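You operate a simulated robot arm through the tools that you are given. There is no shell and no other tool. Be economical: measure what you need, move in short steps, check, and stop when the job is done.

You run a simulated two-armed robot. Do the job below in one go: nothing can be reset, and whatever is moved stays where it is left.

JOB
On the top of the wide table, fold the blue cloth in half and then in half again.

Only the result counts: the job must be done as asked and must still hold three seconds after the hand-in. Knocking over, shifting, dropping, spilling or breaking anything else fails it. Flat cloth is picked up by pressing the open fingertips on it (5 to 10 N) and closing them slowly along it; thin cloth reads only 2 to 8 mm in the jaws.

ROBOT AND FRAMES
Two 7-joint arms with two-finger parallel grippers on one trunk, on a base that drives. Base frame: it is fixed to the floor where the robot stands at the start and does not move with it; the origin is under the middle of the robot, x ahead of it, y to its left, z up. Lengths are in m, angles in degrees, forces in N, time in s.
The left shoulder is at the start at [0.07, 0.163, 0.87], the right one opposite. Places, roughly: top of the wide table [0.6, -0.7, 0.8]. Payload 3.43 kg a hand.
The TCP of each hand is the grasp point between the finger pads, 0.034 m short of the fingertips. In the tool frame z runs along the fingers and y along their closing line. Largest opening 0.128 m; finger width 0.024, thickness 0.012; the body of the gripper, 0.048 by 0.13 m, starts 0.096 m behind the TCP.
Orientation is that of the tool frame in the base frame, as a unit quaternion [w, x, y, z]. With the fingers straight down and closing along the base's y, the tool's x points along the base's -x, its y along +y and its z along -z.

CONTROLS
- The arms move only by the tool drive_tool. It takes "left_series", "right_series" or both (then of equal length, played together; a hand with none holds still); each is a list of rows, each a list of 7 numbers: the shift along the tool's x, y, z in units of 20 mm (1.0 is 20 mm), then the turn, a rotation vector about the tool's x, y, z in units of 8 degrees (1.0 is 8 degrees), then the opening, from 0 (shut) to 1 (fully open). In form: [[x, y, z, wx, wy, wz, jaw], ...]. A call has 1 to 10 rows; each row shifts and turns the commanded pose from where the row before left it, along the tool's axes as they then stand. A call with a number of a shift or a turn outside -1 to 1 is refused whole. A row lasts 0.2 s, in which the tool goes at most 0.05 m and 8.6 degrees; a call with a longer step from one row to the next is refused whole, and so is a gripper value outside its range. Where a pose cannot be reached the arm comes as near as it can. A force on the tool above 40 N (or 10 N above the force at the start of the call, whichever is more), or a blocked arm, ends the call early, and 0.2 s more pass. The fingers move at their own pace (about 0.153 m/s each) and stop on an object; they squeeze with about 20 N. The grip force told is the motor's: it shows also when the fingers shut on nothing. Time passes only in rows, and 0.2 s behind the last, so rows that do not move let the fingers close. It gives the time, the measured TCP pose, the force on the tool (base axes), the opening and the grip force at its end, in the units of the frame above (readings bear some noise), with the torque about the TCP (base axes, N m) and any sound that the robot's microphone picked up.
- Cameras (640 x 400 px; columns grow to the right, rows downward): "scene" is now at [0.1399, -0.0019, 1.1031]; the picture's right is [-0.02, -1.00, -0.00], its down [-0.51, 0.01, -0.86] and it looks along [0.86, -0.02, -0.51] (base axes); focal length 238 px, centre (320, 200). "left" rides on the left gripper at [0.076, 0.011, -0.16] in its tool frame; the picture's right is [-0.15, 0.99, 0.00], its down [-0.88, -0.13, -0.46] and it looks along [-0.45, -0.07, 0.89] (tool axes); focal length 234 px, centre (320, 200). "right" rides on the right gripper at [0.076, -0.011, -0.16] in its tool frame; the picture's right is [0.15, 0.99, 0.00], its down [-0.88, 0.13, -0.46] and it looks along [-0.45, 0.07, 0.89] (tool axes); focal length 234 px, centre (320, 200).
- grab_frame(camera): a new picture of that camera. It takes no simulated time.
- move_column(by): slides the trunk up (or, below 0, down) by that many m; the arms and the scene camera ride with it, the base frame stays. It gives what a move gives, with no picture.
- roll_base(legs): drives the robot by 1 to 6 legs, each [ahead, left, turn to the left] in m, m and degrees, along the robot's own axes; the way and the turn of a leg run together, so that a leg with both is an arc; at most 1.5 m and 180 degrees a leg. The arms and the cameras ride along, it lands a little off, and it stops where it bumps. It gives what a move gives.
- turn_head(pan, tilt): turns the head with the scene camera to pan (to the left, within 86 degrees either way) and tilt (down, from -29 to 69), counted from straight ahead of the robot. It gives what a move gives.
- point_at(camera, pixels): there is no depth. For up to 12 entries [column, row, z] of the newest picture of that camera ("zoom" is the newest enlarged one), the place [x, y] in the base frame at which the ray of that pixel passes the height z, good to about 0.002 m. It takes no simulated time.
- zoom(camera, box): a new picture of the part [left, top, right, bottom] of that camera's present view, enlarged. It takes no simulated time.
- hand_in(): hands the job in; it is judged then, once.

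Keep the steps short. Do not move on a guess: measure, check each grasp and each placing, and mend mistakes. In all there are 80 turns and 78 pictures (those below and enlarged ones count). Leave the grippers open and the arms clear of the work at the hand-in unless told otherwise, and finish with a single line.

The tools are called by a JSON object that holds its "api" and its "payload". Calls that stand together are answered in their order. drive_tool: Moves the arms, as the interface text tells. Its arguments: {"type":"object","properties":{"left_series":{"type":"array"},"right_series":{"type":"array"}},"required":[]} The other tools are called the same way: move_column (by) slides the trunk up or down; roll_base (legs) drives the base; turn_head (pan, tilt) turns the head that bears the scene camera; grab_frame (camera) takes a picture; point_at (camera, pixels) gives the place at which the rays of pixels pass given heights; zoom (camera, box) takes an enlarged picture of a part of a camera's view; hand_in () hands the job in.

At the start:

```text
time_s: 0.0
left_eef_pos: [0.5816, 0.0873, 0.9933]
left_tcp_rot: [-0.001, 0.0, 1.0, 0.0]
left_wrist_force: [0.0, 0.1, -0.8]
left_wrist_torque: [0.05, 0.0, -0.02]
left_gripper_width: 0.1281
left_finger_force: 0.1
right_eef_pos: [0.5428, -0.4225, 1.0082]
right_tcp_rot: [0.0, 0.0, 1.0, 0.0]
right_wrist_force: [0.4, -0.5, 0.5]
right_wrist_torque: [0.02, 0.01, 0.01]
right_gripper_width: 0.1281
right_finger_force: 0.0
trunk travel left (down, up): [-0.35, 0.59]
robot x, y, heading: [-0.0024, -0.0, 0.1]
head pan, tilt: [-1.3, 30.8]
```

scene: 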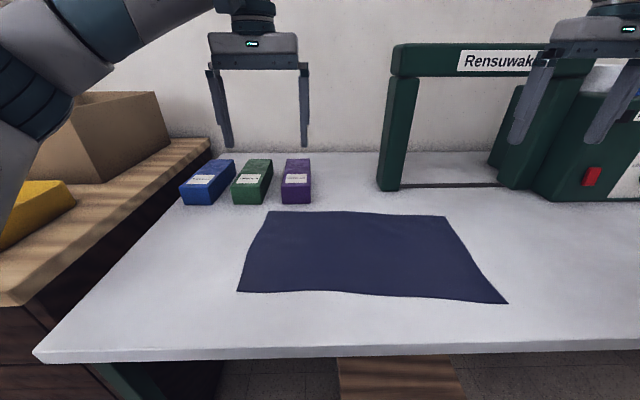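
right: 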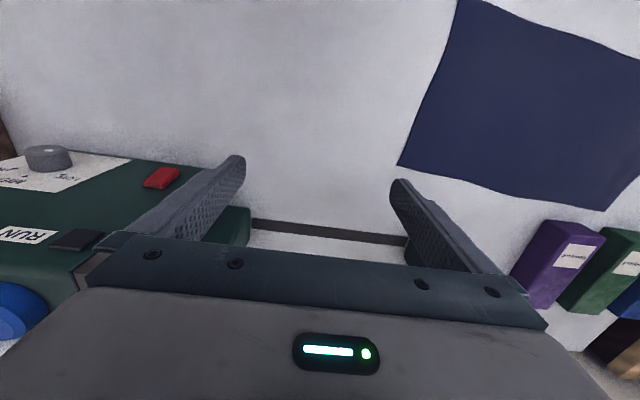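
left: 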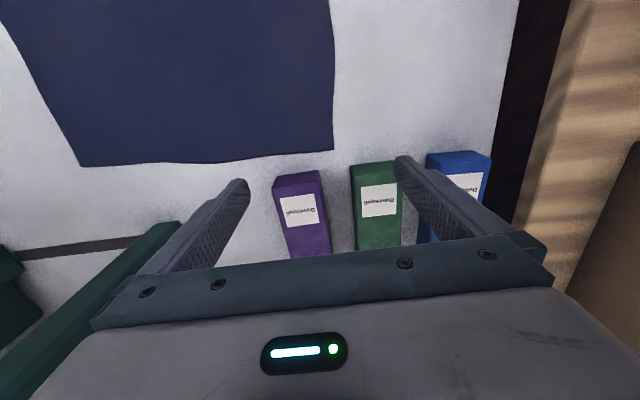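

I see the blue cloth flat on the table, with corners near (268,211), (446,216), (508,303) and (237,292). I'll measure these at the table height of about 0.8.

{"api": "point_at", "payload": {"camera": "scene", "pixels": [[268, 211, 0.8], [446, 216, 0.8], [508, 303, 0.8], [237, 292, 0.8], [340, 211, 0.8], [350, 293, 0.8], [33, 352, 0.8], [300, 203, 0.8], [380, 188, 0.8], [300, 360, 0.8]]}}

{"api": "point_at", "payload": {"camera": "left", "pixels": [[80, 166, 0.8], [333, 150, 0.8], [330, 0, 0.8], [80, 166, 0.78], [333, 150, 0.78], [80, 166, 0.76], [333, 150, 0.76]]}}

{"api": "point_at", "payload": {"camera": "right", "pixels": [[398, 164, 0.8], [606, 210, 0.8], [459, 0, 0.8], [398, 164, 0.78], [606, 210, 0.78], [398, 164, 0.76], [606, 210, 0.76]]}}

```text
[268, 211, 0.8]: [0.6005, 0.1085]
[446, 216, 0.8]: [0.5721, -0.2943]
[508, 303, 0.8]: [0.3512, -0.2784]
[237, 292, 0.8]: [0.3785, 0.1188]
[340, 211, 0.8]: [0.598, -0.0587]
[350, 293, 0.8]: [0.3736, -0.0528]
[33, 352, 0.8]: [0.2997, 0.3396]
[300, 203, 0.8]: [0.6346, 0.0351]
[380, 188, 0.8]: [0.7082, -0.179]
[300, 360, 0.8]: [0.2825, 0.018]
```

```text
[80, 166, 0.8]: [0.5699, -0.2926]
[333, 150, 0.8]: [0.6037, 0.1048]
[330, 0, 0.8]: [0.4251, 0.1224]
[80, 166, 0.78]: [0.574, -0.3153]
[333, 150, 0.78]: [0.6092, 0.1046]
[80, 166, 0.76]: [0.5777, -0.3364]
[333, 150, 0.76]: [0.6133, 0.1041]
```

```text
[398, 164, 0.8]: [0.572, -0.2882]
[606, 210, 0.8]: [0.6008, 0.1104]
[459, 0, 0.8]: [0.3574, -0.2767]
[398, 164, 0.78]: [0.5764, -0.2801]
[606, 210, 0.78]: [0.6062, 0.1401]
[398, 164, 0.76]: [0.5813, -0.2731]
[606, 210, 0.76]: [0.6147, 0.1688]
```

The table top is at 0.80 and the cloth is about 0.40 x 0.225 m, turned about 4°. I'll fold the far edge to the near edge with both hands first, then the right end over to the left. I need tilt room near my body, so I'll back the base up 0.15 m.

{"api": "roll_base", "payload": {"legs": [[-0.15, 0, 0]]}}

```text
time_s: 1.4
left_eef_pos: [0.4302, 0.0865, 0.9927]
left_tcp_rot: [0.001, 0.0, 1.0, 0.0]
left_wrist_force: [-1.4, -0.3, 0.9]
left_wrist_torque: [0.02, -0.02, 0.0]
left_gripper_width: 0.1278
left_finger_force: 0.0
right_eef_pos: [0.3922, -0.4221, 1.0095]
right_tcp_rot: [0.001, -0.001, 1.0, 0.0]
right_wrist_force: [-1.3, -0.6, 0.8]
right_wrist_torque: [0.05, -0.02, 0.0]
right_gripper_width: 0.1279
right_finger_force: 0.0
trunk travel left (down, up): [-0.35, 0.59]
robot x, y, heading: [-0.152, -0.0001, 0.1]
head pan, tilt: [-1.3, 30.8]
```

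Both hands are clear. I'll bring them to hover over the far edge: left to (0.597, 0.071), right to (0.576, -0.255), z 0.90, turned 4.3° with the jaws at 0.42.

{"api": "drive_tool", "payload": {"left_series": [[-0.835, -0.08, 0.46, 0, 0, 0, 0.42], [-0.835, -0.08, 0.46, 0, 0, 0, 0.42], [-0.835, -0.08, 0.46, 0, 0, 0, 0.42], [-0.835, -0.08, 0.46, 0, 0, 0, 0.42], [-0.835, -0.08, 0.46, 0, 0, 0, 0.42], [-0.835, -0.08, 0.46, 0, 0, 0, 0.42], [-0.835, -0.08, 0.46, 0, 0, 0, 0.42], [-0.835, -0.08, 0.46, 0, 0, 0, 0.42], [-0.835, -0.08, 0.46, 0, 0, 0, 0.42], [-0.835, -0.08, 0.46, 0, 0, 0.54, 0.42]], "right_series": [[-0.92, 0.835, 0.55, 0, 0, 0, 0.42], [-0.92, 0.835, 0.55, 0, 0, 0, 0.42], [-0.92, 0.835, 0.55, 0, 0, 0, 0.42], [-0.92, 0.835, 0.55, 0, 0, 0, 0.42], [-0.92, 0.835, 0.55, 0, 0, 0, 0.42], [-0.92, 0.835, 0.55, 0, 0, 0, 0.42], [-0.92, 0.835, 0.55, 0, 0, 0, 0.42], [-0.92, 0.835, 0.55, 0, 0, 0, 0.42], [-0.92, 0.835, 0.55, 0, 0, 0, 0.42], [-0.92, 0.835, 0.55, 0, 0, 0.54, 0.42]]}}

{"api": "grab_frame", "payload": {"camera": "left"}}

{"api": "grab_frame", "payload": {"camera": "right"}}

{"api": "grab_frame", "payload": {"camera": "scene"}}

```text
time_s: 3.6
left_eef_pos: [0.5971, 0.0714, 0.9009]
left_tcp_rot: [0.0, 0.037, 0.999, 0.0]
left_wrist_force: [0.2, -0.9, 0.3]
left_wrist_torque: [0.03, 0.05, 0.01]
left_gripper_width: 0.0538
left_finger_force: 0.0
right_eef_pos: [0.5766, -0.2555, 0.8959]
right_tcp_rot: [0.0, 0.038, 0.999, 0.0]
right_wrist_force: [0.3, 0.2, -0.1]
right_wrist_torque: [0.06, 0.01, -0.01]
right_gripper_width: 0.0539
right_finger_force: 0.0
trunk travel left (down, up): [-0.35, 0.59]
robot x, y, heading: [-0.1486, 0.0023, -0.2]
head pan, tilt: [-1.3, 30.8]
```

```text
74 pictures are left
```

left: 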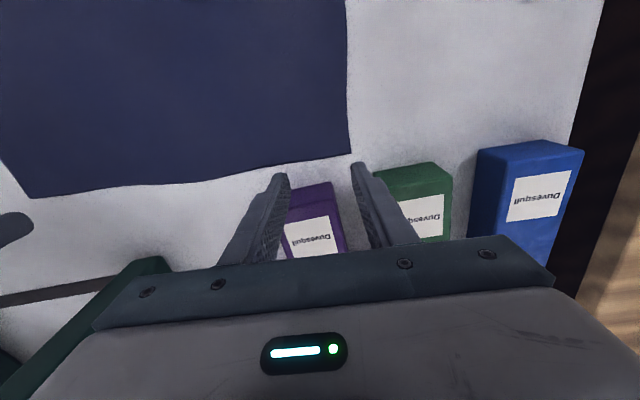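

```text
73 pictures are left
```

right: 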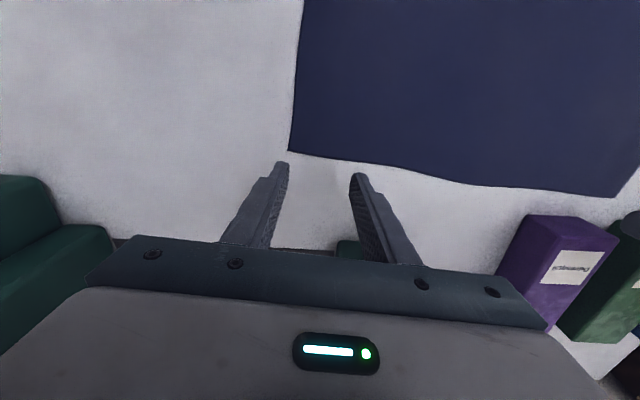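

```text
72 pictures are left
```

scene: 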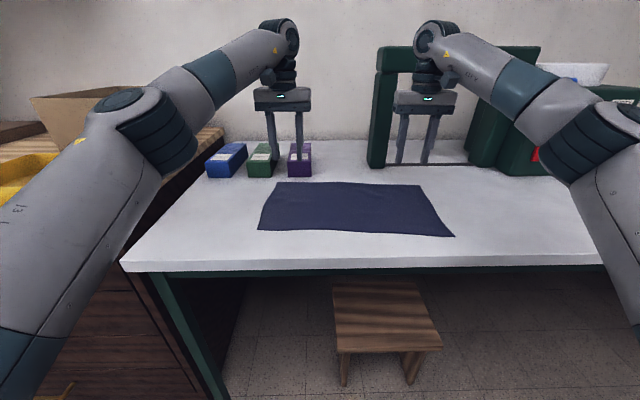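

The hover is good. I'll measure the corners again: left camera (351,154) and right camera (289,151), plus the edge beside the fingers.

{"api": "point_at", "payload": {"camera": "left", "pixels": [[351, 154, 0.8], [310, 161, 0.8], [270, 170, 0.8], [310, 185, 0.8]]}}

{"api": "point_at", "payload": {"camera": "right", "pixels": [[289, 151, 0.8], [325, 158, 0.8], [365, 163, 0.8], [612, 197, 0.8]]}}

```text
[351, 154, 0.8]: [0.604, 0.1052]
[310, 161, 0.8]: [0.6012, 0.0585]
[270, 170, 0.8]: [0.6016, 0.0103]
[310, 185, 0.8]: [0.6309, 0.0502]
```

```text
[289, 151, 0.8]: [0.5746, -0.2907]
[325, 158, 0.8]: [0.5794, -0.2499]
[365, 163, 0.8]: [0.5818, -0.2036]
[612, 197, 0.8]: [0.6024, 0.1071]
```

I'll lower to just above the cloth, with small inward shifts so the outer fingers land on it.

{"api": "drive_tool", "payload": {"left_series": [[0, -0.3, 0.75, 0, 0, 0, 0.42], [0, 0, 0.75, 0, 0, 0, 0.42], [0, 0, 0.75, 0, 0, 0, 0.42], [0, 0, 0.75, 0, 0, 0, 0.42], [0, 0, 0.1, 0, 0, 0, 0.42]], "right_series": [[0, 0.25, 0.7, 0, 0, 0, 0.42], [0, 0, 0.7, 0, 0, 0, 0.42], [0, 0, 0.7, 0, 0, 0, 0.42], [0, 0, 0.7, 0, 0, 0, 0.42], [0, 0, 0.05, 0, 0, 0, 0.42]]}}

```text
time_s: 4.8
left_eef_pos: [0.5993, 0.0667, 0.8389]
left_tcp_rot: [-0.001, 0.038, 0.999, 0.0]
left_wrist_force: [0.4, -0.1, 0.0]
left_wrist_torque: [-0.02, 0.02, 0.01]
left_gripper_width: 0.054
left_finger_force: 0.0
right_eef_pos: [0.5773, -0.2491, 0.8404]
right_tcp_rot: [0.0, 0.037, 0.999, 0.0]
right_wrist_force: [-0.2, -0.3, -0.4]
right_wrist_torque: [-0.01, -0.02, -0.01]
right_gripper_width: 0.0537
right_finger_force: 0.1
trunk travel left (down, up): [-0.35, 0.59]
robot x, y, heading: [-0.1494, 0.0033, 0.2]
head pan, tilt: [-1.3, 30.8]
```

The tips are about 5 mm up. I'll go down in small steps until I feel contact.

{"api": "drive_tool", "payload": {"left_series": [[0.1, 0, 0.1, 0, 0, 0, 0.42], [0, 0, 0.1, 0, 0, 0, 0.42], [0, 0, 0.05, 0, 0, 0, 0.42]], "right_series": [[0, 0, 0.1, 0, 0, 0, 0.42], [0, 0, 0.1, 0, 0, 0, 0.42], [0, 0, 0.1, 0, 0, 0, 0.42]]}}

```text
time_s: 5.6
left_eef_pos: [0.596, 0.0655, 0.8356]
left_tcp_rot: [0.001, 0.037, 0.999, 0.0]
left_wrist_force: [2.0, 0.0, 4.8]
left_wrist_torque: [-0.02, 0.01, 0.0]
left_gripper_width: 0.0538
left_finger_force: 0.0
right_eef_pos: [0.5785, -0.251, 0.8363]
right_tcp_rot: [0.001, 0.036, 0.999, 0.001]
right_wrist_force: [0.1, -0.4, 4.1]
right_wrist_torque: [0.05, 0.05, -0.01]
right_gripper_width: 0.0535
right_finger_force: 0.1
trunk travel left (down, up): [-0.35, 0.59]
robot x, y, heading: [-0.1479, -0.002, 0.2]
head pan, tilt: [-1.3, 30.8]
```

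Contact reads 4.8 N and 4.1 N. I'll press slightly more and close slowly along the cloth.

{"api": "drive_tool", "payload": {"left_series": [[0, 0, 0.06, 0, 0, 0, 0.4], [0, 0, 0, 0, 0, 0, 0.36], [0, 0, 0, 0, 0, 0, 0.31], [0, 0, 0, 0, 0, 0, 0.26], [0, 0, 0, 0, 0, 0, 0.21], [0, 0, 0, 0, 0, 0, 0.16], [0, 0, 0, 0, 0, 0, 0.11], [0, 0, 0, 0, 0, 0, 0.05], [0, 0, 0, 0, 0, 0, 0], [0, 0, 0, 0, 0, 0, 0]], "right_series": [[0, 0, 0.08, 0, 0, 0, 0.4], [0, 0, 0, 0, 0, 0, 0.36], [0, 0, 0, 0, 0, 0, 0.31], [0, 0, 0, 0, 0, 0, 0.26], [0, 0, 0, 0, 0, 0, 0.21], [0, 0, 0, 0, 0, 0, 0.16], [0, 0, 0, 0, 0, 0, 0.11], [0, 0, 0, 0, 0, 0, 0.05], [0, 0, 0, 0, 0, 0, 0], [0, 0, 0, 0, 0, 0, 0]]}}

{"api": "grab_frame", "payload": {"camera": "left"}}

{"api": "grab_frame", "payload": {"camera": "right"}}

```text
time_s: 7.8
left_eef_pos: [0.5947, 0.0648, 0.8359]
left_tcp_rot: [0.003, 0.038, 0.999, -0.001]
left_wrist_force: [-1.8, -19.2, 12.6]
left_wrist_torque: [-0.63, 0.13, 0.14]
left_gripper_width: 0.0026
left_finger_force: 20.3
right_eef_pos: [0.5769, -0.2505, 0.835]
right_tcp_rot: [0.002, 0.036, 0.999, 0.001]
right_wrist_force: [1.3, 19.7, 14.7]
right_wrist_torque: [0.7, 0.11, -0.15]
right_gripper_width: 0.0028
right_finger_force: 19.8
trunk travel left (down, up): [-0.35, 0.59]
robot x, y, heading: [-0.1546, -0.0001, 0.0]
head pan, tilt: [-1.3, 30.8]
```

```text
71 pictures are left
```

left: 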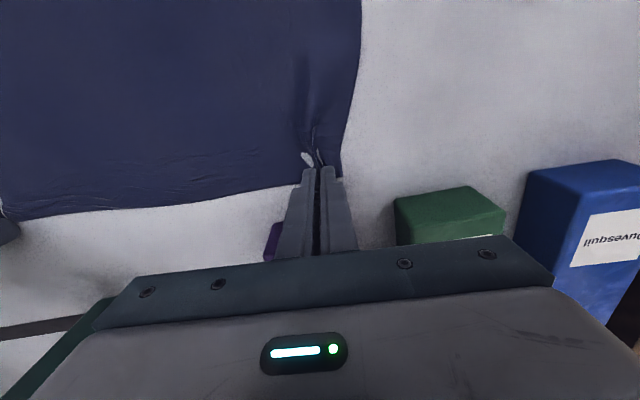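

```text
70 pictures are left
```

right: 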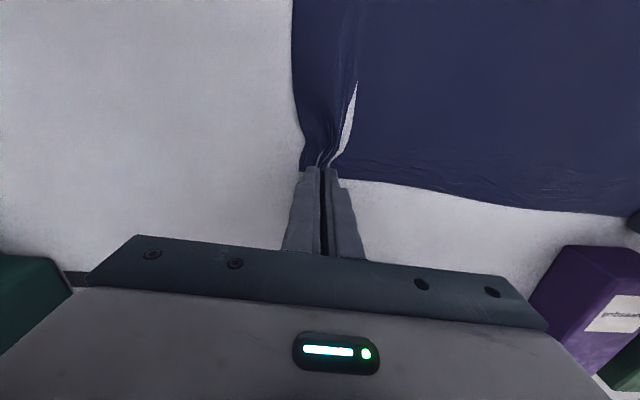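

Both hands hold cloth, with jaws at 2.6 and 2.8 mm. There is tension between the hands, so I'll lift 20 mm while easing each inward 4 mm, then check.

{"api": "drive_tool", "payload": {"left_series": [[0, -0.1, -0.3, 0, 0, 0, 0], [0, -0.1, -0.3, 0, 0, 0, 0], [0, 0, -0.4, 0, 0, 0, 0], [0, 0, 0, 0, 0, 0, 0]], "right_series": [[0, 0.1, -0.3, 0, 0, 0, 0], [0, 0.1, -0.3, 0, 0, 0, 0], [0, 0, -0.4, 0, 0, 0, 0], [0, 0, 0, 0, 0, 0, 0]]}}

{"api": "grab_frame", "payload": {"camera": "scene"}}

```text
time_s: 8.8
left_eef_pos: [0.5943, 0.0627, 0.8524]
left_tcp_rot: [0.0, 0.037, 0.999, 0.0]
left_wrist_force: [-0.3, -8.1, 0.8]
left_wrist_torque: [-0.3, -0.01, 0.06]
left_gripper_width: 0.0024
left_finger_force: 19.4
right_eef_pos: [0.5801, -0.2463, 0.8523]
right_tcp_rot: [0.0, 0.038, 0.999, 0.0]
right_wrist_force: [0.7, 8.4, -0.2]
right_wrist_torque: [0.28, -0.03, -0.07]
right_gripper_width: 0.0021
right_finger_force: 20.5
trunk travel left (down, up): [-0.35, 0.59]
robot x, y, heading: [-0.1526, 0.0026, -0.2]
head pan, tilt: [-1.3, 30.8]
```

```text
69 pictures are left
```

scene: 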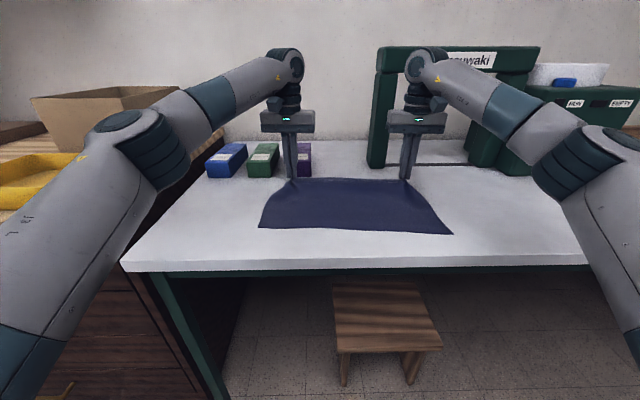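

The edge is lifted and both grips hold. Next I carry it toward me in an arc, tilting the fingers forward as it goes, and I ease the hands 4 mm more inward.

{"api": "drive_tool", "payload": {"left_series": [[0.6, -0.1, -0.75, 0, 0, 0, 0], [0.75, -0.1, -0.795, 0, -0.583, 0, 0], [0.8, 0, -0.657, 0, -0.583, 0, 0], [0.925, 0, -0.537, 0, -0.583, 0, 0], [0.965, 0, -0.468, 0, -0.583, 0, 0]], "right_series": [[0.6, 0.1, -0.75, 0, 0, 0, 0], [0.75, 0.1, -0.795, 0, -0.583, 0, 0], [0.8, 0, -0.657, 0, -0.583, 0, 0], [0.925, 0, -0.537, 0, -0.583, 0, 0], [0.965, 0, -0.468, 0, -0.583, 0, 0]]}}

{"api": "grab_frame", "payload": {"camera": "scene"}}

```text
time_s: 10.0
left_eef_pos: [0.5101, 0.0641, 0.908]
left_tcp_rot: [0.163, 0.037, 0.986, -0.006]
left_wrist_force: [0.6, -0.6, 0.1]
left_wrist_torque: [0.02, -0.01, -0.01]
left_gripper_width: 0.0025
left_finger_force: 20.1
right_eef_pos: [0.4926, -0.2331, 0.911]
right_tcp_rot: [0.163, 0.035, 0.986, -0.006]
right_wrist_force: [-0.3, 0.3, 0.0]
right_wrist_torque: [0.03, -0.03, 0.02]
right_gripper_width: 0.0021
right_finger_force: 20.0
trunk travel left (down, up): [-0.35, 0.59]
robot x, y, heading: [-0.1514, 0.003, 0.3]
head pan, tilt: [-1.3, 30.8]
```

```text
68 pictures are left
```

scene: 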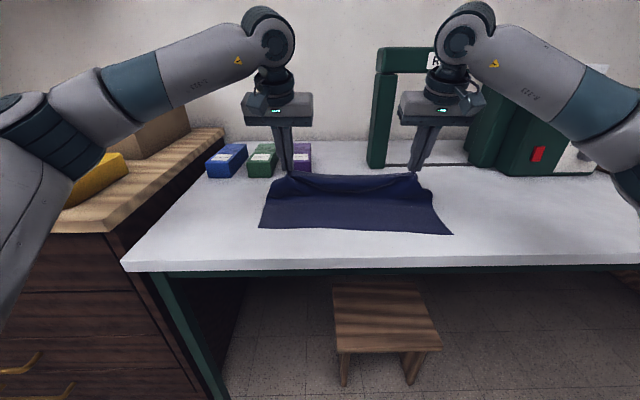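

Tension is gone and the drape looks right. I'll continue the arc down toward the near edge.

{"api": "drive_tool", "payload": {"left_series": [[1.0, 0.02, -0.413, 0, -0.583, 0, 0], [1.0, 0.02, -0.3, 0, -0.583, 0, 0], [1.0, 0.02, -0.242, 0, -0.583, 0, 0], [1.0, 0.02, -0.176, 0, -0.583, 0, 0], [1.0, 0, 0, 0, -0.583, 0, 0], [0.39, 0, -0.08, 0, 0, 0, 0], [1.0, 0, 0.02, 0, -0.583, 0, 0], [0.98, 0, 0.01, 0, -0.583, 0, 0]], "right_series": [[1.0, -0.05, -0.413, 0, -0.583, 0, 0], [1.0, -0.05, -0.3, 0, -0.583, 0, 0], [1.0, -0.05, -0.242, 0, -0.583, 0, 0], [1.0, -0.05, -0.176, 0, -0.583, 0, 0], [1.0, -0.05, 0, 0, -0.583, 0, 0], [0.39, 0, -0.08, 0, 0, 0, 0], [1.0, 0, 0.02, 0, -0.583, 0, 0], [0.98, 0, 0.01, 0, -0.583, 0, 0]]}}

{"api": "grab_frame", "payload": {"camera": "scene"}}

```text
time_s: 11.8
left_eef_pos: [0.378, 0.0755, 0.8489]
left_tcp_rot: [0.433, 0.032, 0.901, -0.016]
left_wrist_force: [0.7, -3.3, 0.2]
left_wrist_torque: [-0.07, -0.01, -0.08]
left_gripper_width: 0.0022
left_finger_force: 20.3
right_eef_pos: [0.383, -0.2289, 0.8584]
right_tcp_rot: [0.433, 0.034, 0.901, -0.017]
right_wrist_force: [-0.7, 2.1, -0.3]
right_wrist_torque: [0.05, 0.01, 0.06]
right_gripper_width: 0.0022
right_finger_force: 20.1
right hand out of reach, approached as far as the arm can: row 8
trunk travel left (down, up): [-0.35, 0.59]
robot x, y, heading: [-0.1518, 0.0013, -0.1]
head pan, tilt: [-1.3, 30.8]
```

```text
67 pictures are left
```

scene: 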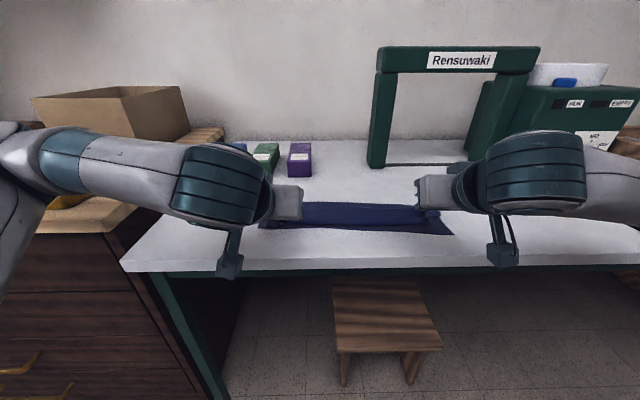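

The right hand hit its reach limit at row 8 (x 0.383 against the planned 0.36). I'll reduce its tilt by 16° while moving it on a little, and hold the left.

{"api": "drive_tool", "payload": {"right_series": [[0.3, 0, 0, 0, 1, 0, 0], [0.3, 0, 0, 0, 1, 0, 0], [0, 0, 0, 0, 0, 0, 0]]}}

```text
time_s: 12.6
left_eef_pos: [0.3794, 0.0746, 0.8495]
left_tcp_rot: [0.433, 0.033, 0.9, -0.016]
left_wrist_force: [-0.9, -1.8, 0.1]
left_wrist_torque: [-0.08, -0.03, -0.06]
left_gripper_width: 0.0024
left_finger_force: 19.8
right_eef_pos: [0.3736, -0.2285, 0.8499]
right_tcp_rot: [0.302, 0.035, 0.953, -0.01]
right_wrist_force: [0.0, 2.7, -0.2]
right_wrist_torque: [0.04, 0.0, 0.0]
right_gripper_width: 0.0024
right_finger_force: 20.0
trunk travel left (down, up): [-0.35, 0.59]
robot x, y, heading: [-0.1483, -0.0014, -0.1]
head pan, tilt: [-1.3, 30.8]
```

That worked. Now I'll lower both to the near-edge target.

{"api": "drive_tool", "payload": {"left_series": [[0.34, 0, 0, 0, 0, 0, 0], [0.34, 0, 0, 0, 0, 0, 0], [0.34, 0, 0, 0, 0, 0, 0], [0, 0, 0, 0, 0, 0, 0]], "right_series": [[0.49, 0, -0.08, 0, 0, 0, 0], [0.49, 0, -0.08, 0, 0, 0, 0], [0.49, 0, -0.08, 0, 0, 0, 0], [0, 0, 0, 0, 0, 0, 0]]}}

{"api": "zoom", "payload": {"camera": "scene", "box": [220, 160, 480, 280]}}

{"api": "grab_frame", "payload": {"camera": "left"}}

{"api": "grab_frame", "payload": {"camera": "right"}}

```text
time_s: 13.6
left_eef_pos: [0.3654, 0.0776, 0.8355]
left_tcp_rot: [0.433, 0.033, 0.9, -0.016]
left_wrist_force: [1.4, -3.2, 5.0]
left_wrist_torque: [-0.15, -0.08, -0.06]
left_gripper_width: 0.0024
left_finger_force: 20.3
right_eef_pos: [0.3466, -0.2271, 0.8394]
right_tcp_rot: [0.304, 0.035, 0.952, -0.01]
right_wrist_force: [2.2, 1.8, 9.8]
right_wrist_torque: [0.09, -0.19, 0.03]
right_gripper_width: 0.0023
right_finger_force: 19.9
trunk travel left (down, up): [-0.35, 0.59]
robot x, y, heading: [-0.1482, 0.002, -0.3]
head pan, tilt: [-1.3, 30.8]
```

```text
2.46 times, centred on (350, 220) of scene
```

zoom: 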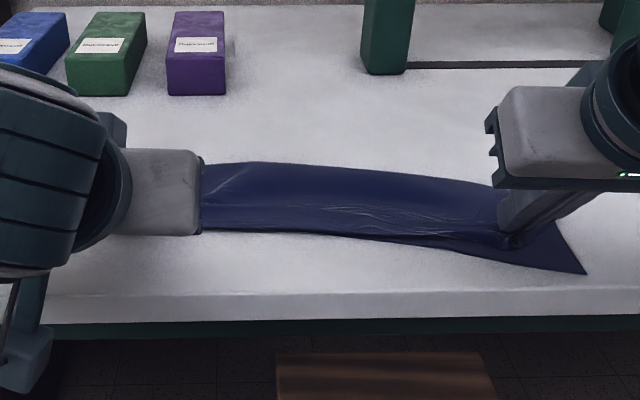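

```text
65 pictures are left
```

left: 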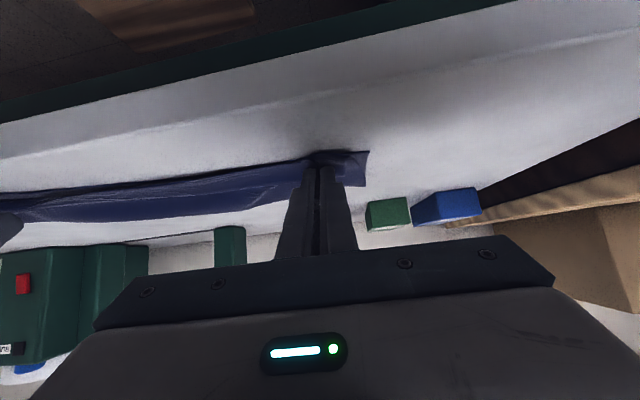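

```text
64 pictures are left
```

right: 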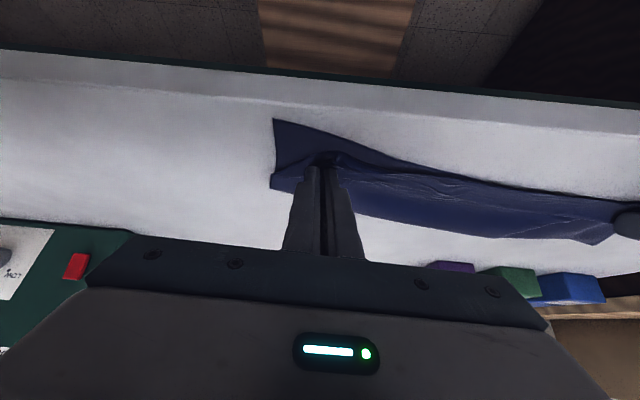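

The layout is close. In the zoom the near-right corner at (585,273) sticks out past the held edge near (510,245), so I'll measure.

{"api": "point_at", "payload": {"camera": "zoom", "pixels": [[585, 273, 0.8], [510, 258, 0.8], [510, 245, 0.81], [420, 246, 0.8], [300, 233, 0.8], [215, 230, 0.8], [250, 163, 0.81], [490, 183, 0.81], [530, 222, 0.805]]}}

{"api": "point_at", "payload": {"camera": "left", "pixels": [[368, 152, 0.8], [365, 186, 0.8], [310, 160, 0.8], [335, 152, 0.8]]}}

{"api": "point_at", "payload": {"camera": "right", "pixels": [[274, 119, 0.8], [271, 189, 0.8], [330, 150, 0.81], [345, 139, 0.8], [600, 245, 0.8]]}}

```text
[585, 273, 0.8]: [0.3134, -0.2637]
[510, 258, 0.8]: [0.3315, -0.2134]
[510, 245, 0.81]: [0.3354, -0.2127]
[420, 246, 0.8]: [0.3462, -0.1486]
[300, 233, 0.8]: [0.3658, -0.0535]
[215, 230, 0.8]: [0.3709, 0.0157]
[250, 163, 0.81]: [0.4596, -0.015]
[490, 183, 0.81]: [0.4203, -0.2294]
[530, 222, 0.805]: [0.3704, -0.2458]
```

```text
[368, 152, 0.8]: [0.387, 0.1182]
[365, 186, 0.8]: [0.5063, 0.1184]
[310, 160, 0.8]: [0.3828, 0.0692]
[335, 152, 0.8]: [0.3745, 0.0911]
```

```text
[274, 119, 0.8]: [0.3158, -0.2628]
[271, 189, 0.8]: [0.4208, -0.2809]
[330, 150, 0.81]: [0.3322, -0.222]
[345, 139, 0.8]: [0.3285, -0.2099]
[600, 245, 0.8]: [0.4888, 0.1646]
```

The lower layer's right corner was dragged about 35 mm toward me, so the cloth is slightly rotated as a whole. The right-held edge must go about 24 mm nearer. I'll lift it 12 mm, shift it, and lower it gently.

{"api": "drive_tool", "payload": {"right_series": [[-0.34, 0, -0.49, 0, 0, 0, 0], [0.49, 0, -0.34, 0, 0, 0, 0], [0.49, 0, -0.34, 0, 0, 0, 0], [0.14, 0, 0.2, 0, 0, 0, 0], [0, 0, 0, 0, 0, 0, 0]]}}

{"api": "zoom", "payload": {"camera": "scene", "box": [220, 160, 480, 280]}}

{"api": "zoom", "payload": {"camera": "right", "box": [220, 80, 440, 220]}}

```text
time_s: 14.8
left_eef_pos: [0.3662, 0.0776, 0.8335]
left_tcp_rot: [0.433, 0.035, 0.901, -0.017]
left_wrist_force: [-1.0, -4.4, 4.3]
left_wrist_torque: [-0.2, -0.05, -0.13]
left_gripper_width: 0.0024
left_finger_force: 20.1
right_eef_pos: [0.3218, -0.2252, 0.8459]
right_tcp_rot: [0.302, 0.036, 0.953, -0.011]
right_wrist_force: [0.9, 4.5, 0.3]
right_wrist_torque: [0.17, -0.02, 0.07]
right_gripper_width: 0.0023
right_finger_force: 20.3
trunk travel left (down, up): [-0.35, 0.59]
robot x, y, heading: [-0.1503, 0.0023, 0.1]
head pan, tilt: [-1.3, 30.8]
```

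```text
2.46 times, centred on (350, 220) of scene
```

zoom: 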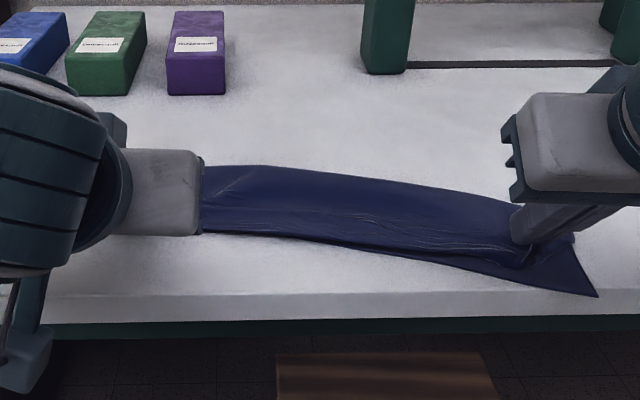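

```text
2.86 times, centred on (330, 150) of right
```

zoom: 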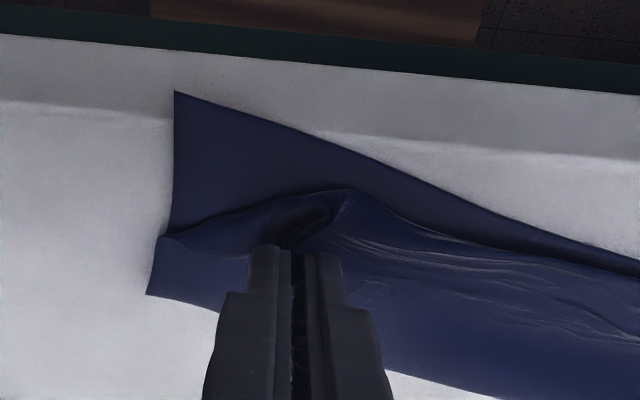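

The lower layer moved along with the hand, so the top layer seems short here. Its edge may be tucked under. I'll lift the right hand up and away and look.

{"api": "drive_tool", "payload": {"right_series": [[-0.7, 0, -0.4, 0, 0, 0, 0], [-0.8, 0, -0.5, 0, 0, 0, 0], [-0.8, 0, -0.5, 0, 0, 0, 0], [-0.8, 0, -0.5, 0, 0, 0, 0], [0, 0, 0, 0, 0, 0, 0]]}}

{"api": "zoom", "payload": {"camera": "scene", "box": [220, 130, 480, 280]}}

{"api": "zoom", "payload": {"camera": "right", "box": [160, 60, 480, 260]}}

```text
time_s: 16.0
left_eef_pos: [0.3652, 0.0757, 0.8345]
left_tcp_rot: [0.432, 0.034, 0.901, -0.017]
left_wrist_force: [-0.8, -12.4, 8.2]
left_wrist_torque: [-0.43, -0.09, -0.23]
left_gripper_width: 0.0025
left_finger_force: 19.9
right_eef_pos: [0.3504, -0.2249, 0.9125]
right_tcp_rot: [0.303, 0.035, 0.952, -0.011]
right_wrist_force: [1.4, 12.6, -3.3]
right_wrist_torque: [0.37, -0.02, 0.2]
right_gripper_width: 0.0025
right_finger_force: 20.1
trunk travel left (down, up): [-0.35, 0.59]
robot x, y, heading: [-0.154, 0.001, 0.2]
head pan, tilt: [-1.3, 30.8]
```

```text
2.46 times, centred on (350, 205) of scene
```

zoom: 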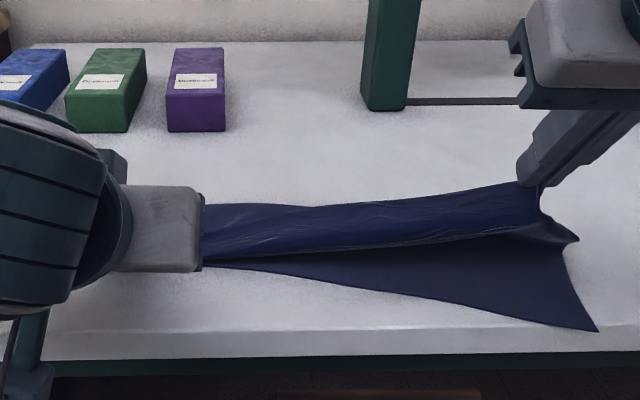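

```text
2.00 times, centred on (320, 160) of right
```

zoom: 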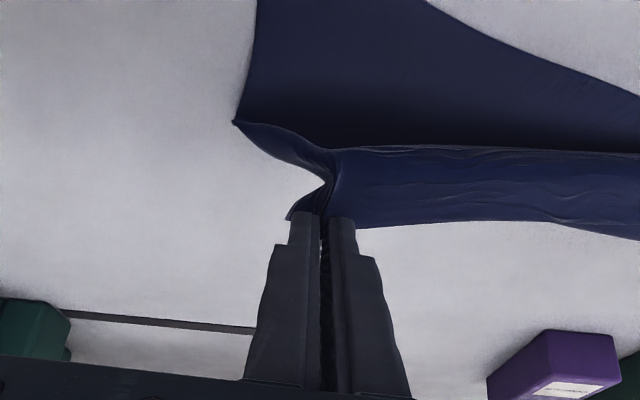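

Now I'll locate the pointed tip in 3D, scene zoom (578,240) and right (235,122), to learn how much cloth is on each side.

{"api": "point_at", "payload": {"camera": "zoom", "pixels": [[235, 122, 0.8], [235, 122, 0.82], [235, 122, 0.84], [288, 220, 0.88], [288, 220, 0.86], [288, 220, 0.84], [330, 152, 0.84], [330, 152, 0.86]]}}

{"api": "grab_frame", "payload": {"camera": "scene"}}

{"api": "point_at", "payload": {"camera": "scene", "pixels": [[455, 227, 0.8], [455, 227, 0.82], [455, 227, 0.84], [463, 264, 0.8], [432, 207, 0.84], [432, 207, 0.88]]}}

```text
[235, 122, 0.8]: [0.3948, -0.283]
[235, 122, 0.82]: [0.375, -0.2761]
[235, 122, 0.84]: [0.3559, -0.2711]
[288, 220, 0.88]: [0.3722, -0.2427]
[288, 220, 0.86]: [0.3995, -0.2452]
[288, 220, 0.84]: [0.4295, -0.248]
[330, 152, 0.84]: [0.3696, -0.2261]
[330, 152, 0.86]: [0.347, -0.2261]
```

```text
59 pictures are left
```

scene: 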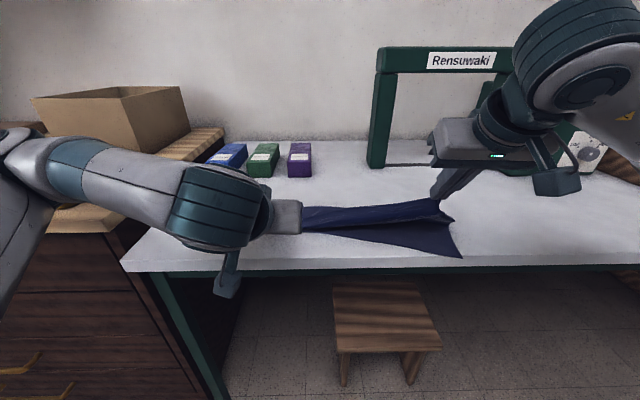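

```text
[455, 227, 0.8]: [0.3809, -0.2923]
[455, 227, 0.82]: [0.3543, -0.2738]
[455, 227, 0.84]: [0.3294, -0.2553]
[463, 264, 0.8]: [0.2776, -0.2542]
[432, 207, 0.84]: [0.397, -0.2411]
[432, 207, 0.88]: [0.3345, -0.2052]
```

{"api": "point_at", "payload": {"camera": "scene", "pixels": [[455, 221, 0.8], [455, 221, 0.81], [455, 221, 0.82], [463, 258, 0.8], [300, 268, 0.8], [455, 268, 0.8]]}}

{"api": "zoom", "payload": {"camera": "left", "box": [200, 100, 440, 250]}}

```text
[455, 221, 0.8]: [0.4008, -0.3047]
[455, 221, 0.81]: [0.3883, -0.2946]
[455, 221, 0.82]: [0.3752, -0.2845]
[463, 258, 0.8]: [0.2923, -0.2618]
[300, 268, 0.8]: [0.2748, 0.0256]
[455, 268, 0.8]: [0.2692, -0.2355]
```

```text
2.67 times, centred on (320, 175) of left
```

zoom: 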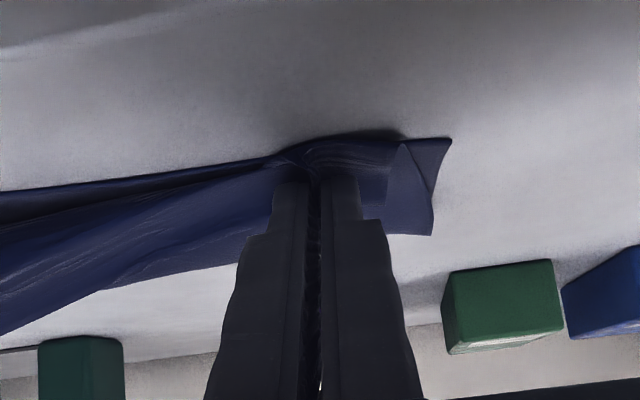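

The state is unclear there, so I'll raise both hands to mid-arc to see how each corner hangs.

{"api": "drive_tool", "payload": {"left_series": [[-0.88, 0, 0.06, 0, 0, 0, 0], [-0.88, 0, 0.06, 0, 0, 0, 0], [-0.88, 0, 0.06, 0, 0, 0, 0], [-0.88, 0, 0.06, 0, 0, 0, 0], [-0.88, 0, 0.06, 0, 0, 0, 0]], "right_series": [[-0.47, 0.1, 0.2, 0, 0, 0, 0], [-0.47, 0.1, 0.2, 0, 0, 0, 0], [-0.47, 0, 0.2, 0, 0, 0, 0], [-0.47, 0, 0.2, 0, 0, 0, 0], [-0.47, 0, 0.2, 0, 0, 0, 0]]}}

{"api": "zoom", "payload": {"camera": "scene", "box": [220, 130, 480, 280]}}

{"api": "grab_frame", "payload": {"camera": "right"}}

{"api": "grab_frame", "payload": {"camera": "left"}}

```text
time_s: 17.2
left_eef_pos: [0.4275, 0.0721, 0.8971]
left_tcp_rot: [0.432, 0.033, 0.901, -0.016]
left_wrist_force: [0.0, -1.7, -0.2]
left_wrist_torque: [-0.01, -0.01, -0.07]
left_gripper_width: 0.0025
left_finger_force: 20.0
right_eef_pos: [0.4011, -0.2288, 0.9235]
right_tcp_rot: [0.304, 0.036, 0.952, -0.012]
right_wrist_force: [-0.6, 1.5, -0.3]
right_wrist_torque: [0.07, 0.01, 0.03]
right_gripper_width: 0.0024
right_finger_force: 20.2
trunk travel left (down, up): [-0.35, 0.59]
robot x, y, heading: [-0.154, 0.0003, -0.1]
head pan, tilt: [-1.3, 30.8]
```

```text
2.46 times, centred on (350, 205) of scene
```

zoom: 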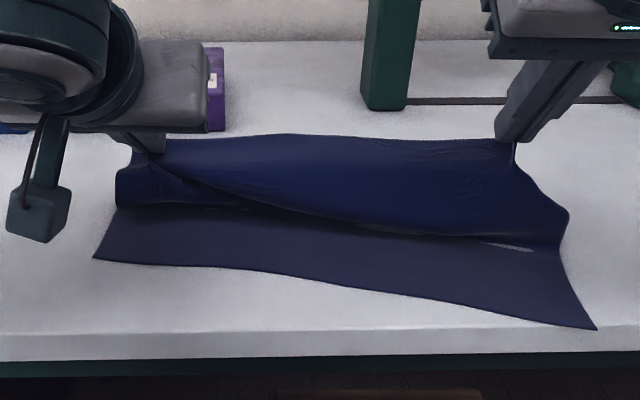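

```text
56 pictures are left
```

right: 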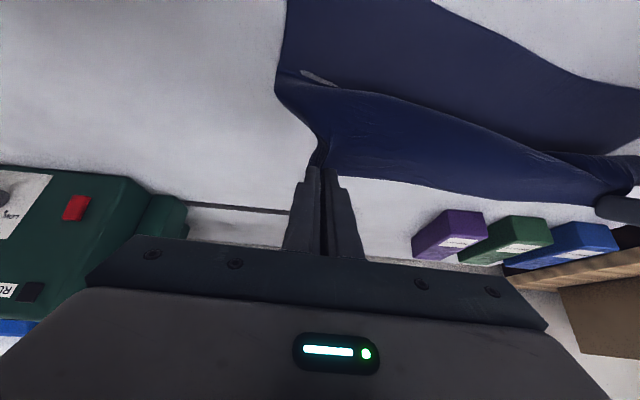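

```text
55 pictures are left
```

left: 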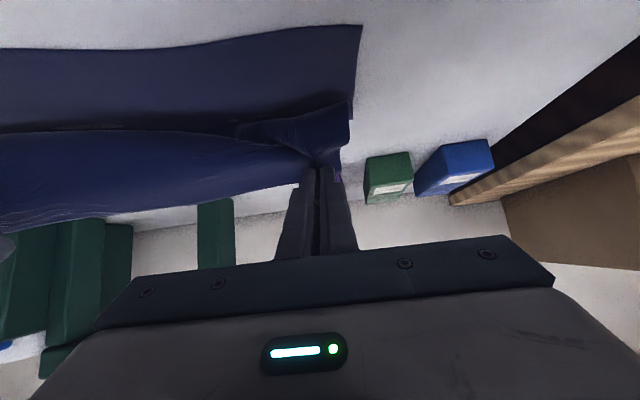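

Now I understand. With this grip the cloth leaves the pads on the near side, so it forms a loop instead of a proper fold. I'll undo it by laying the edge back at the far side and straightening the cloth. Then I'll regrip with the jaws closing across the edge, so the cloth leaves along the fingers. First I remove the tilt.

{"api": "drive_tool", "payload": {"left_series": [[0, 0, 0, 0, 0.917, 0, 0], [0, 0, 0, 0, 0.917, 0, 0], [0, 0, 0, 0, 0.917, 0, 0], [0, 0, 0, 0, 0.917, 0, 0], [0, 0, 0, 0, 0.917, 0, 0], [0, 0, 0, 0, 0.917, 0, 0], [0, 0, 0, 0, 0.9, 0, 0]], "right_series": [[0, 0, 0, 0, 0.63, 0, 0], [0, 0, 0, 0, 0.63, 0, 0], [0, 0, 0, 0, 0.63, 0, 0], [0, 0, 0, 0, 0.63, 0, 0], [0, 0, 0, 0, 0.63, 0, 0], [0, 0, 0, 0, 0.63, 0, 0], [0, 0, 0, 0, 0.63, 0, 0]]}}

```text
time_s: 18.8
left_eef_pos: [0.427, 0.0727, 0.8992]
left_tcp_rot: [-0.001, 0.037, 0.999, 0.0]
left_wrist_force: [-0.3, -0.6, -0.2]
left_wrist_torque: [-0.04, -0.06, -0.02]
left_gripper_width: 0.0023
left_finger_force: 19.7
right_eef_pos: [0.4009, -0.2268, 0.9218]
right_tcp_rot: [0.0, 0.038, 0.999, 0.001]
right_wrist_force: [0.1, 0.4, -0.5]
right_wrist_torque: [-0.01, 0.02, 0.01]
right_gripper_width: 0.0022
right_finger_force: 19.7
trunk travel left (down, up): [-0.35, 0.59]
robot x, y, heading: [-0.1504, -0.0012, 0.1]
head pan, tilt: [-1.3, 30.8]
```

Now I'll carry the edge back to its far location, low and straight.

{"api": "drive_tool", "payload": {"left_series": [[-0.815, 0.027, 0.295, 0, 0, 0, 0], [-0.815, 0.027, 0.295, 0, 0, 0, 0], [-0.815, 0.027, 0.295, 0, 0, 0, 0], [-0.815, 0.027, 0.295, 0, 0, 0, 0], [-0.815, 0.027, 0.295, 0, 0, 0, 0], [-0.815, 0.027, 0.295, 0, 0, 0, 0], [-0.815, 0.027, 0.295, 0, 0, 0, 0], [-0.815, 0.027, 0.295, 0, 0, 0, 0], [-0.815, 0.027, 0.295, 0, 0, 0, 0], [-0.815, 0.027, 0.295, 0, 0, 0, 0]], "right_series": [[-0.88, -0.04, 0.41, 0, 0, 0, 0], [-0.88, -0.04, 0.41, 0, 0, 0, 0], [-0.88, -0.04, 0.41, 0, 0, 0, 0], [-0.88, -0.04, 0.41, 0, 0, 0, 0], [-0.88, -0.04, 0.41, 0, 0, 0, 0], [-0.88, -0.04, 0.41, 0, 0, 0, 0], [-0.88, -0.04, 0.41, 0, 0, 0, 0], [-0.88, -0.04, 0.41, 0, 0, 0, 0], [-0.88, -0.04, 0.41, 0, 0, 0, 0], [-0.88, -0.04, 0.41, 0, 0, 0, 0]]}}

{"api": "zoom", "payload": {"camera": "scene", "box": [220, 130, 480, 280]}}

```text
time_s: 21.0
left_eef_pos: [0.5892, 0.0649, 0.839]
left_tcp_rot: [0.0, 0.038, 0.999, -0.001]
left_wrist_force: [-0.7, -10.3, -0.5]
left_wrist_torque: [-0.34, 0.06, 0.12]
left_gripper_width: 0.0027
left_finger_force: 19.8
right_eef_pos: [0.575, -0.2455, 0.8392]
right_tcp_rot: [-0.001, 0.037, 0.999, 0.001]
right_wrist_force: [0.0, 10.8, -0.5]
right_wrist_torque: [0.38, -0.01, -0.16]
right_gripper_width: 0.0023
right_finger_force: 19.3
trunk travel left (down, up): [-0.35, 0.59]
robot x, y, heading: [-0.1502, -0.0001, 0.1]
head pan, tilt: [-1.3, 30.8]
```

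```text
2.46 times, centred on (350, 205) of scene
```

zoom: 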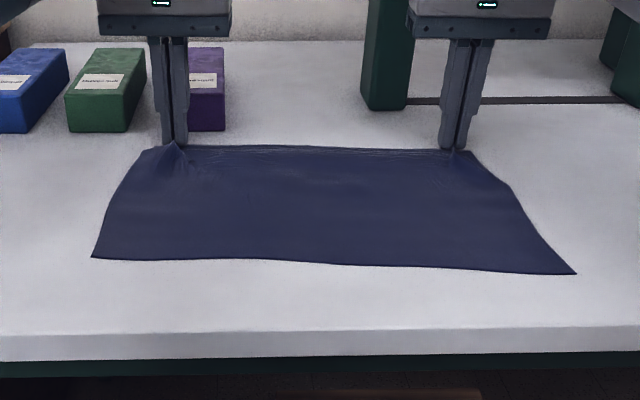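

The cloth is flat and back in place. I'll open the jaws and rise 60 mm.

{"api": "drive_tool", "payload": {"left_series": [[0, 0, 0, 0, 0, 0, 0.15], [0, 0, 0, 0, 0, 0, 0.4], [0, 0, -0.3, 0, 0, 0, 0.4], [0, 0, -0.9, 0, 0, 0, 0.4], [0, 0, -0.9, 0, 0, 0, 0.4], [0, 0, -0.9, 0, 0, 0, 0.4]], "right_series": [[0, 0, 0, 0, 0, 0, 0.15], [0, 0, 0, 0, 0, 0, 0.4], [0, 0, -0.3, 0, 0, 0, 0.4], [0, 0, -0.9, 0, 0, 0, 0.4], [0, 0, -0.9, 0, 0, 0, 0.4], [0, 0, -0.9, 0, 0, 0, 0.4]]}}

{"api": "grab_frame", "payload": {"camera": "left"}}

{"api": "grab_frame", "payload": {"camera": "right"}}

{"api": "zoom", "payload": {"camera": "scene", "box": [220, 130, 480, 280]}}

```text
time_s: 22.4
left_eef_pos: [0.5882, 0.0645, 0.8994]
left_tcp_rot: [0.002, 0.038, 0.999, 0.0]
left_wrist_force: [0.5, -0.1, 0.0]
left_wrist_torque: [0.0, -0.01, -0.01]
left_gripper_width: 0.0512
left_finger_force: 0.1
right_eef_pos: [0.5756, -0.247, 0.9024]
right_tcp_rot: [0.0, 0.038, 0.999, 0.0]
right_wrist_force: [-1.4, 0.4, -0.1]
right_wrist_torque: [-0.01, -0.01, -0.02]
right_gripper_width: 0.0512
right_finger_force: 0.0
trunk travel left (down, up): [-0.35, 0.59]
robot x, y, heading: [-0.1497, -0.0008, 0.1]
head pan, tilt: [-1.3, 30.8]
```

```text
53 pictures are left
```

left: 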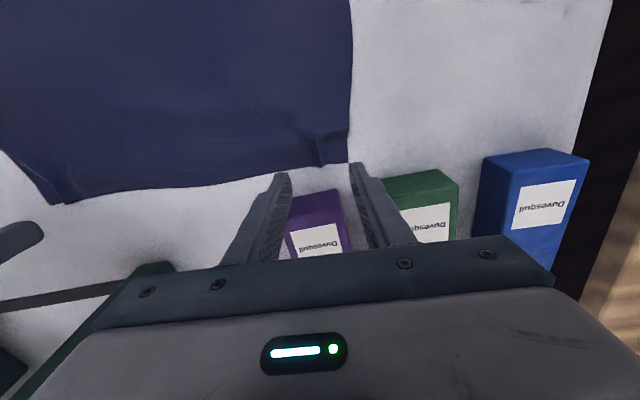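

```text
52 pictures are left
```

right: 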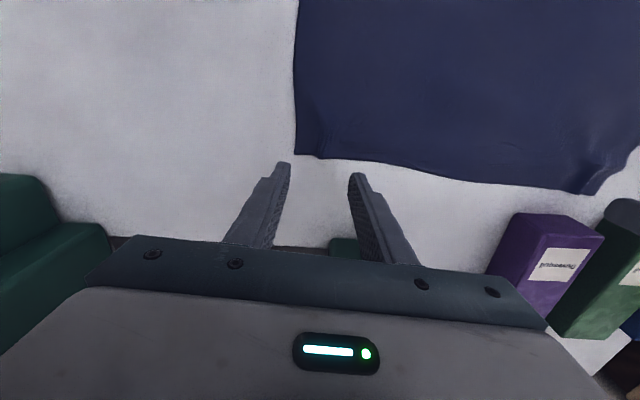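

```text
2.46 times, centred on (350, 205) of scene
```

zoom: 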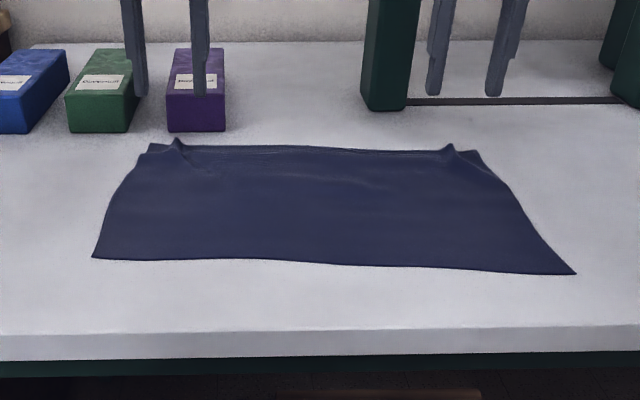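

The cloth is released and nearly flat. I'll re-centre the base on it, 0.05 m back and 0.065 m to the right, for better reach.

{"api": "roll_base", "payload": {"legs": [[-0.05, -0.065, 0]]}}

{"api": "drive_tool", "payload": {"left_series": [[0, 0, 0, 0, 0, 1, 0.3], [0, 0, 0, 0, 0, 1, 0.3], [0, 0, 0, 0, 0, 1, 0.3], [0, 0, 0, 0, 0, 1, 0.3], [0, 0, 0, 0, 0, 1, 0.3], [0, 0, 0, 0, 0, 1, 0.3], [0, 0, 0, 0, 0, 1, 0.3], [0, 0, 0, 0, 0, 1, 0.3], [0, 0, 0, 0, 0, 1, 0.3], [0, 0, 0, 0, 0, 1, 0.3]], "right_series": [[0, 0, 0, 0, 0, -1, 0.3], [0, 0, 0, 0, 0, -1, 0.3], [0, 0, 0, 0, 0, -1, 0.3], [0, 0, 0, 0, 0, -1, 0.3], [0, 0, 0, 0, 0, -1, 0.3], [0, 0, 0, 0, 0, -1, 0.3], [0, 0, 0, 0, 0, -1, 0.3], [0, 0, 0, 0, 0, -1, 0.3], [0, 0, 0, 0, 0, -1, 0.3], [0, 0, 0, 0, 0, -1, 0.3]]}}

{"api": "grab_frame", "payload": {"camera": "scene"}}

```text
time_s: 23.4
left_eef_pos: [0.5375, 0.0026, 0.8979]
left_tcp_rot: [0.0, 0.036, 0.999, 0.0]
left_wrist_force: [-0.3, -0.8, 0.5]
left_wrist_torque: [0.04, 0.0, -0.01]
left_gripper_width: 0.0512
left_finger_force: 0.1
right_eef_pos: [0.5249, -0.3102, 0.9019]
right_tcp_rot: [-0.001, 0.037, 0.999, 0.0]
right_wrist_force: [-0.6, -1.1, 0.3]
right_wrist_torque: [0.04, -0.02, 0.0]
right_gripper_width: 0.0508
right_finger_force: 0.0
trunk travel left (down, up): [-0.35, 0.59]
robot x, y, heading: [-0.1977, -0.0577, 0.1]
head pan, tilt: [-1.3, 30.8]
```

```text
time_s: 25.6
left_eef_pos: [0.3446, -0.0956, 0.8506]
left_tcp_rot: [0.005, 0.634, 0.773, 0.002]
left_wrist_force: [0.5, -0.2, 0.2]
left_wrist_torque: [0.0, 0.01, 0.0]
left_gripper_width: 0.0381
left_finger_force: 0.0
left hand out of reach, approached as far as the arm can: row 4, 5, 6, 7, 8, 9, 10
right_eef_pos: [0.3156, -0.2005, 0.8527]
right_tcp_rot: [0.0, -0.614, 0.79, 0.0]
right_wrist_force: [-0.2, 0.4, 0.3]
right_wrist_torque: [-0.01, -0.02, 0.02]
right_gripper_width: 0.0384
right_finger_force: 0.2
right hand out of reach, approached as far as the arm can: row 4, 5, 6, 7, 8, 9, 10
trunk travel left (down, up): [-0.35, 0.59]
robot x, y, heading: [-0.2023, -0.0602, 0.0]
head pan, tilt: [-1.3, 30.8]
```

```text
50 pictures are left
```

scene: 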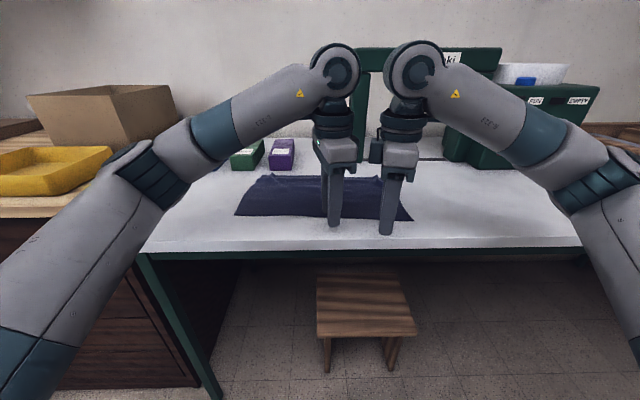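

That yaw direction hits joint limits and the hands drifted, though they touched nothing. I'll lift and turn back the other way.

{"api": "drive_tool", "payload": {"left_series": [[0, 0, -0.5, 0, 0, -1, 0.3], [0, 0, -0.5, 0, 0, -1, 0.3], [0, 0, -0.3, 0, 0, -1, 0.3], [0, 0, -0.3, 0, 0, -1, 0.3], [0, 0, 0, 0, 0, -1, 0.3], [0, 0, 0, 0, 0, -1, 0.3], [0, 0, 0, 0, 0, -1, 0.3], [0, 0, 0, 0, 0, -1, 0.3], [0, 0, 0, 0, 0, -1, 0.3], [0, 0, 0, 0, 0, -1, 0.3]], "right_series": [[0, 0, -0.5, 0, 0, 1, 0.3], [0, 0, -0.5, 0, 0, 1, 0.3], [0, 0, -0.3, 0, 0, 1, 0.3], [0, 0, -0.3, 0, 0, 1, 0.3], [0, 0, 0, 0, 0, 1, 0.3], [0, 0, 0, 0, 0, 1, 0.3], [0, 0, 0, 0, 0, 1, 0.3], [0, 0, 0, 0, 0, 1, 0.3], [0, 0, 0, 0, 0, 1, 0.3], [0, 0, 0, 0, 0, 1, 0.3]]}}

```text
time_s: 26.9
left_eef_pos: [0.3468, -0.0916, 0.8833]
left_tcp_rot: [0.004, 0.317, 0.948, 0.0]
left_wrist_force: [1.1, 3.0, 1.3]
left_wrist_torque: [-0.5, 0.18, -0.09]
left_gripper_width: 0.0384
left_finger_force: 0.1
right_eef_pos: [0.3167, -0.205, 0.8859]
right_tcp_rot: [-0.001, -0.292, 0.956, -0.001]
right_wrist_force: [-1.7, -3.6, 0.6]
right_wrist_torque: [0.43, -0.22, 0.09]
right_gripper_width: 0.0386
right_finger_force: 0.0
trunk travel left (down, up): [-0.35, 0.59]
robot x, y, heading: [-0.2019, -0.0623, 0.0]
head pan, tilt: [-1.3, 30.8]
stopped in row 6 (left hand): the force on the tool passed its limit (the readings are from after the stop); the commanded pose is now the measured one
```

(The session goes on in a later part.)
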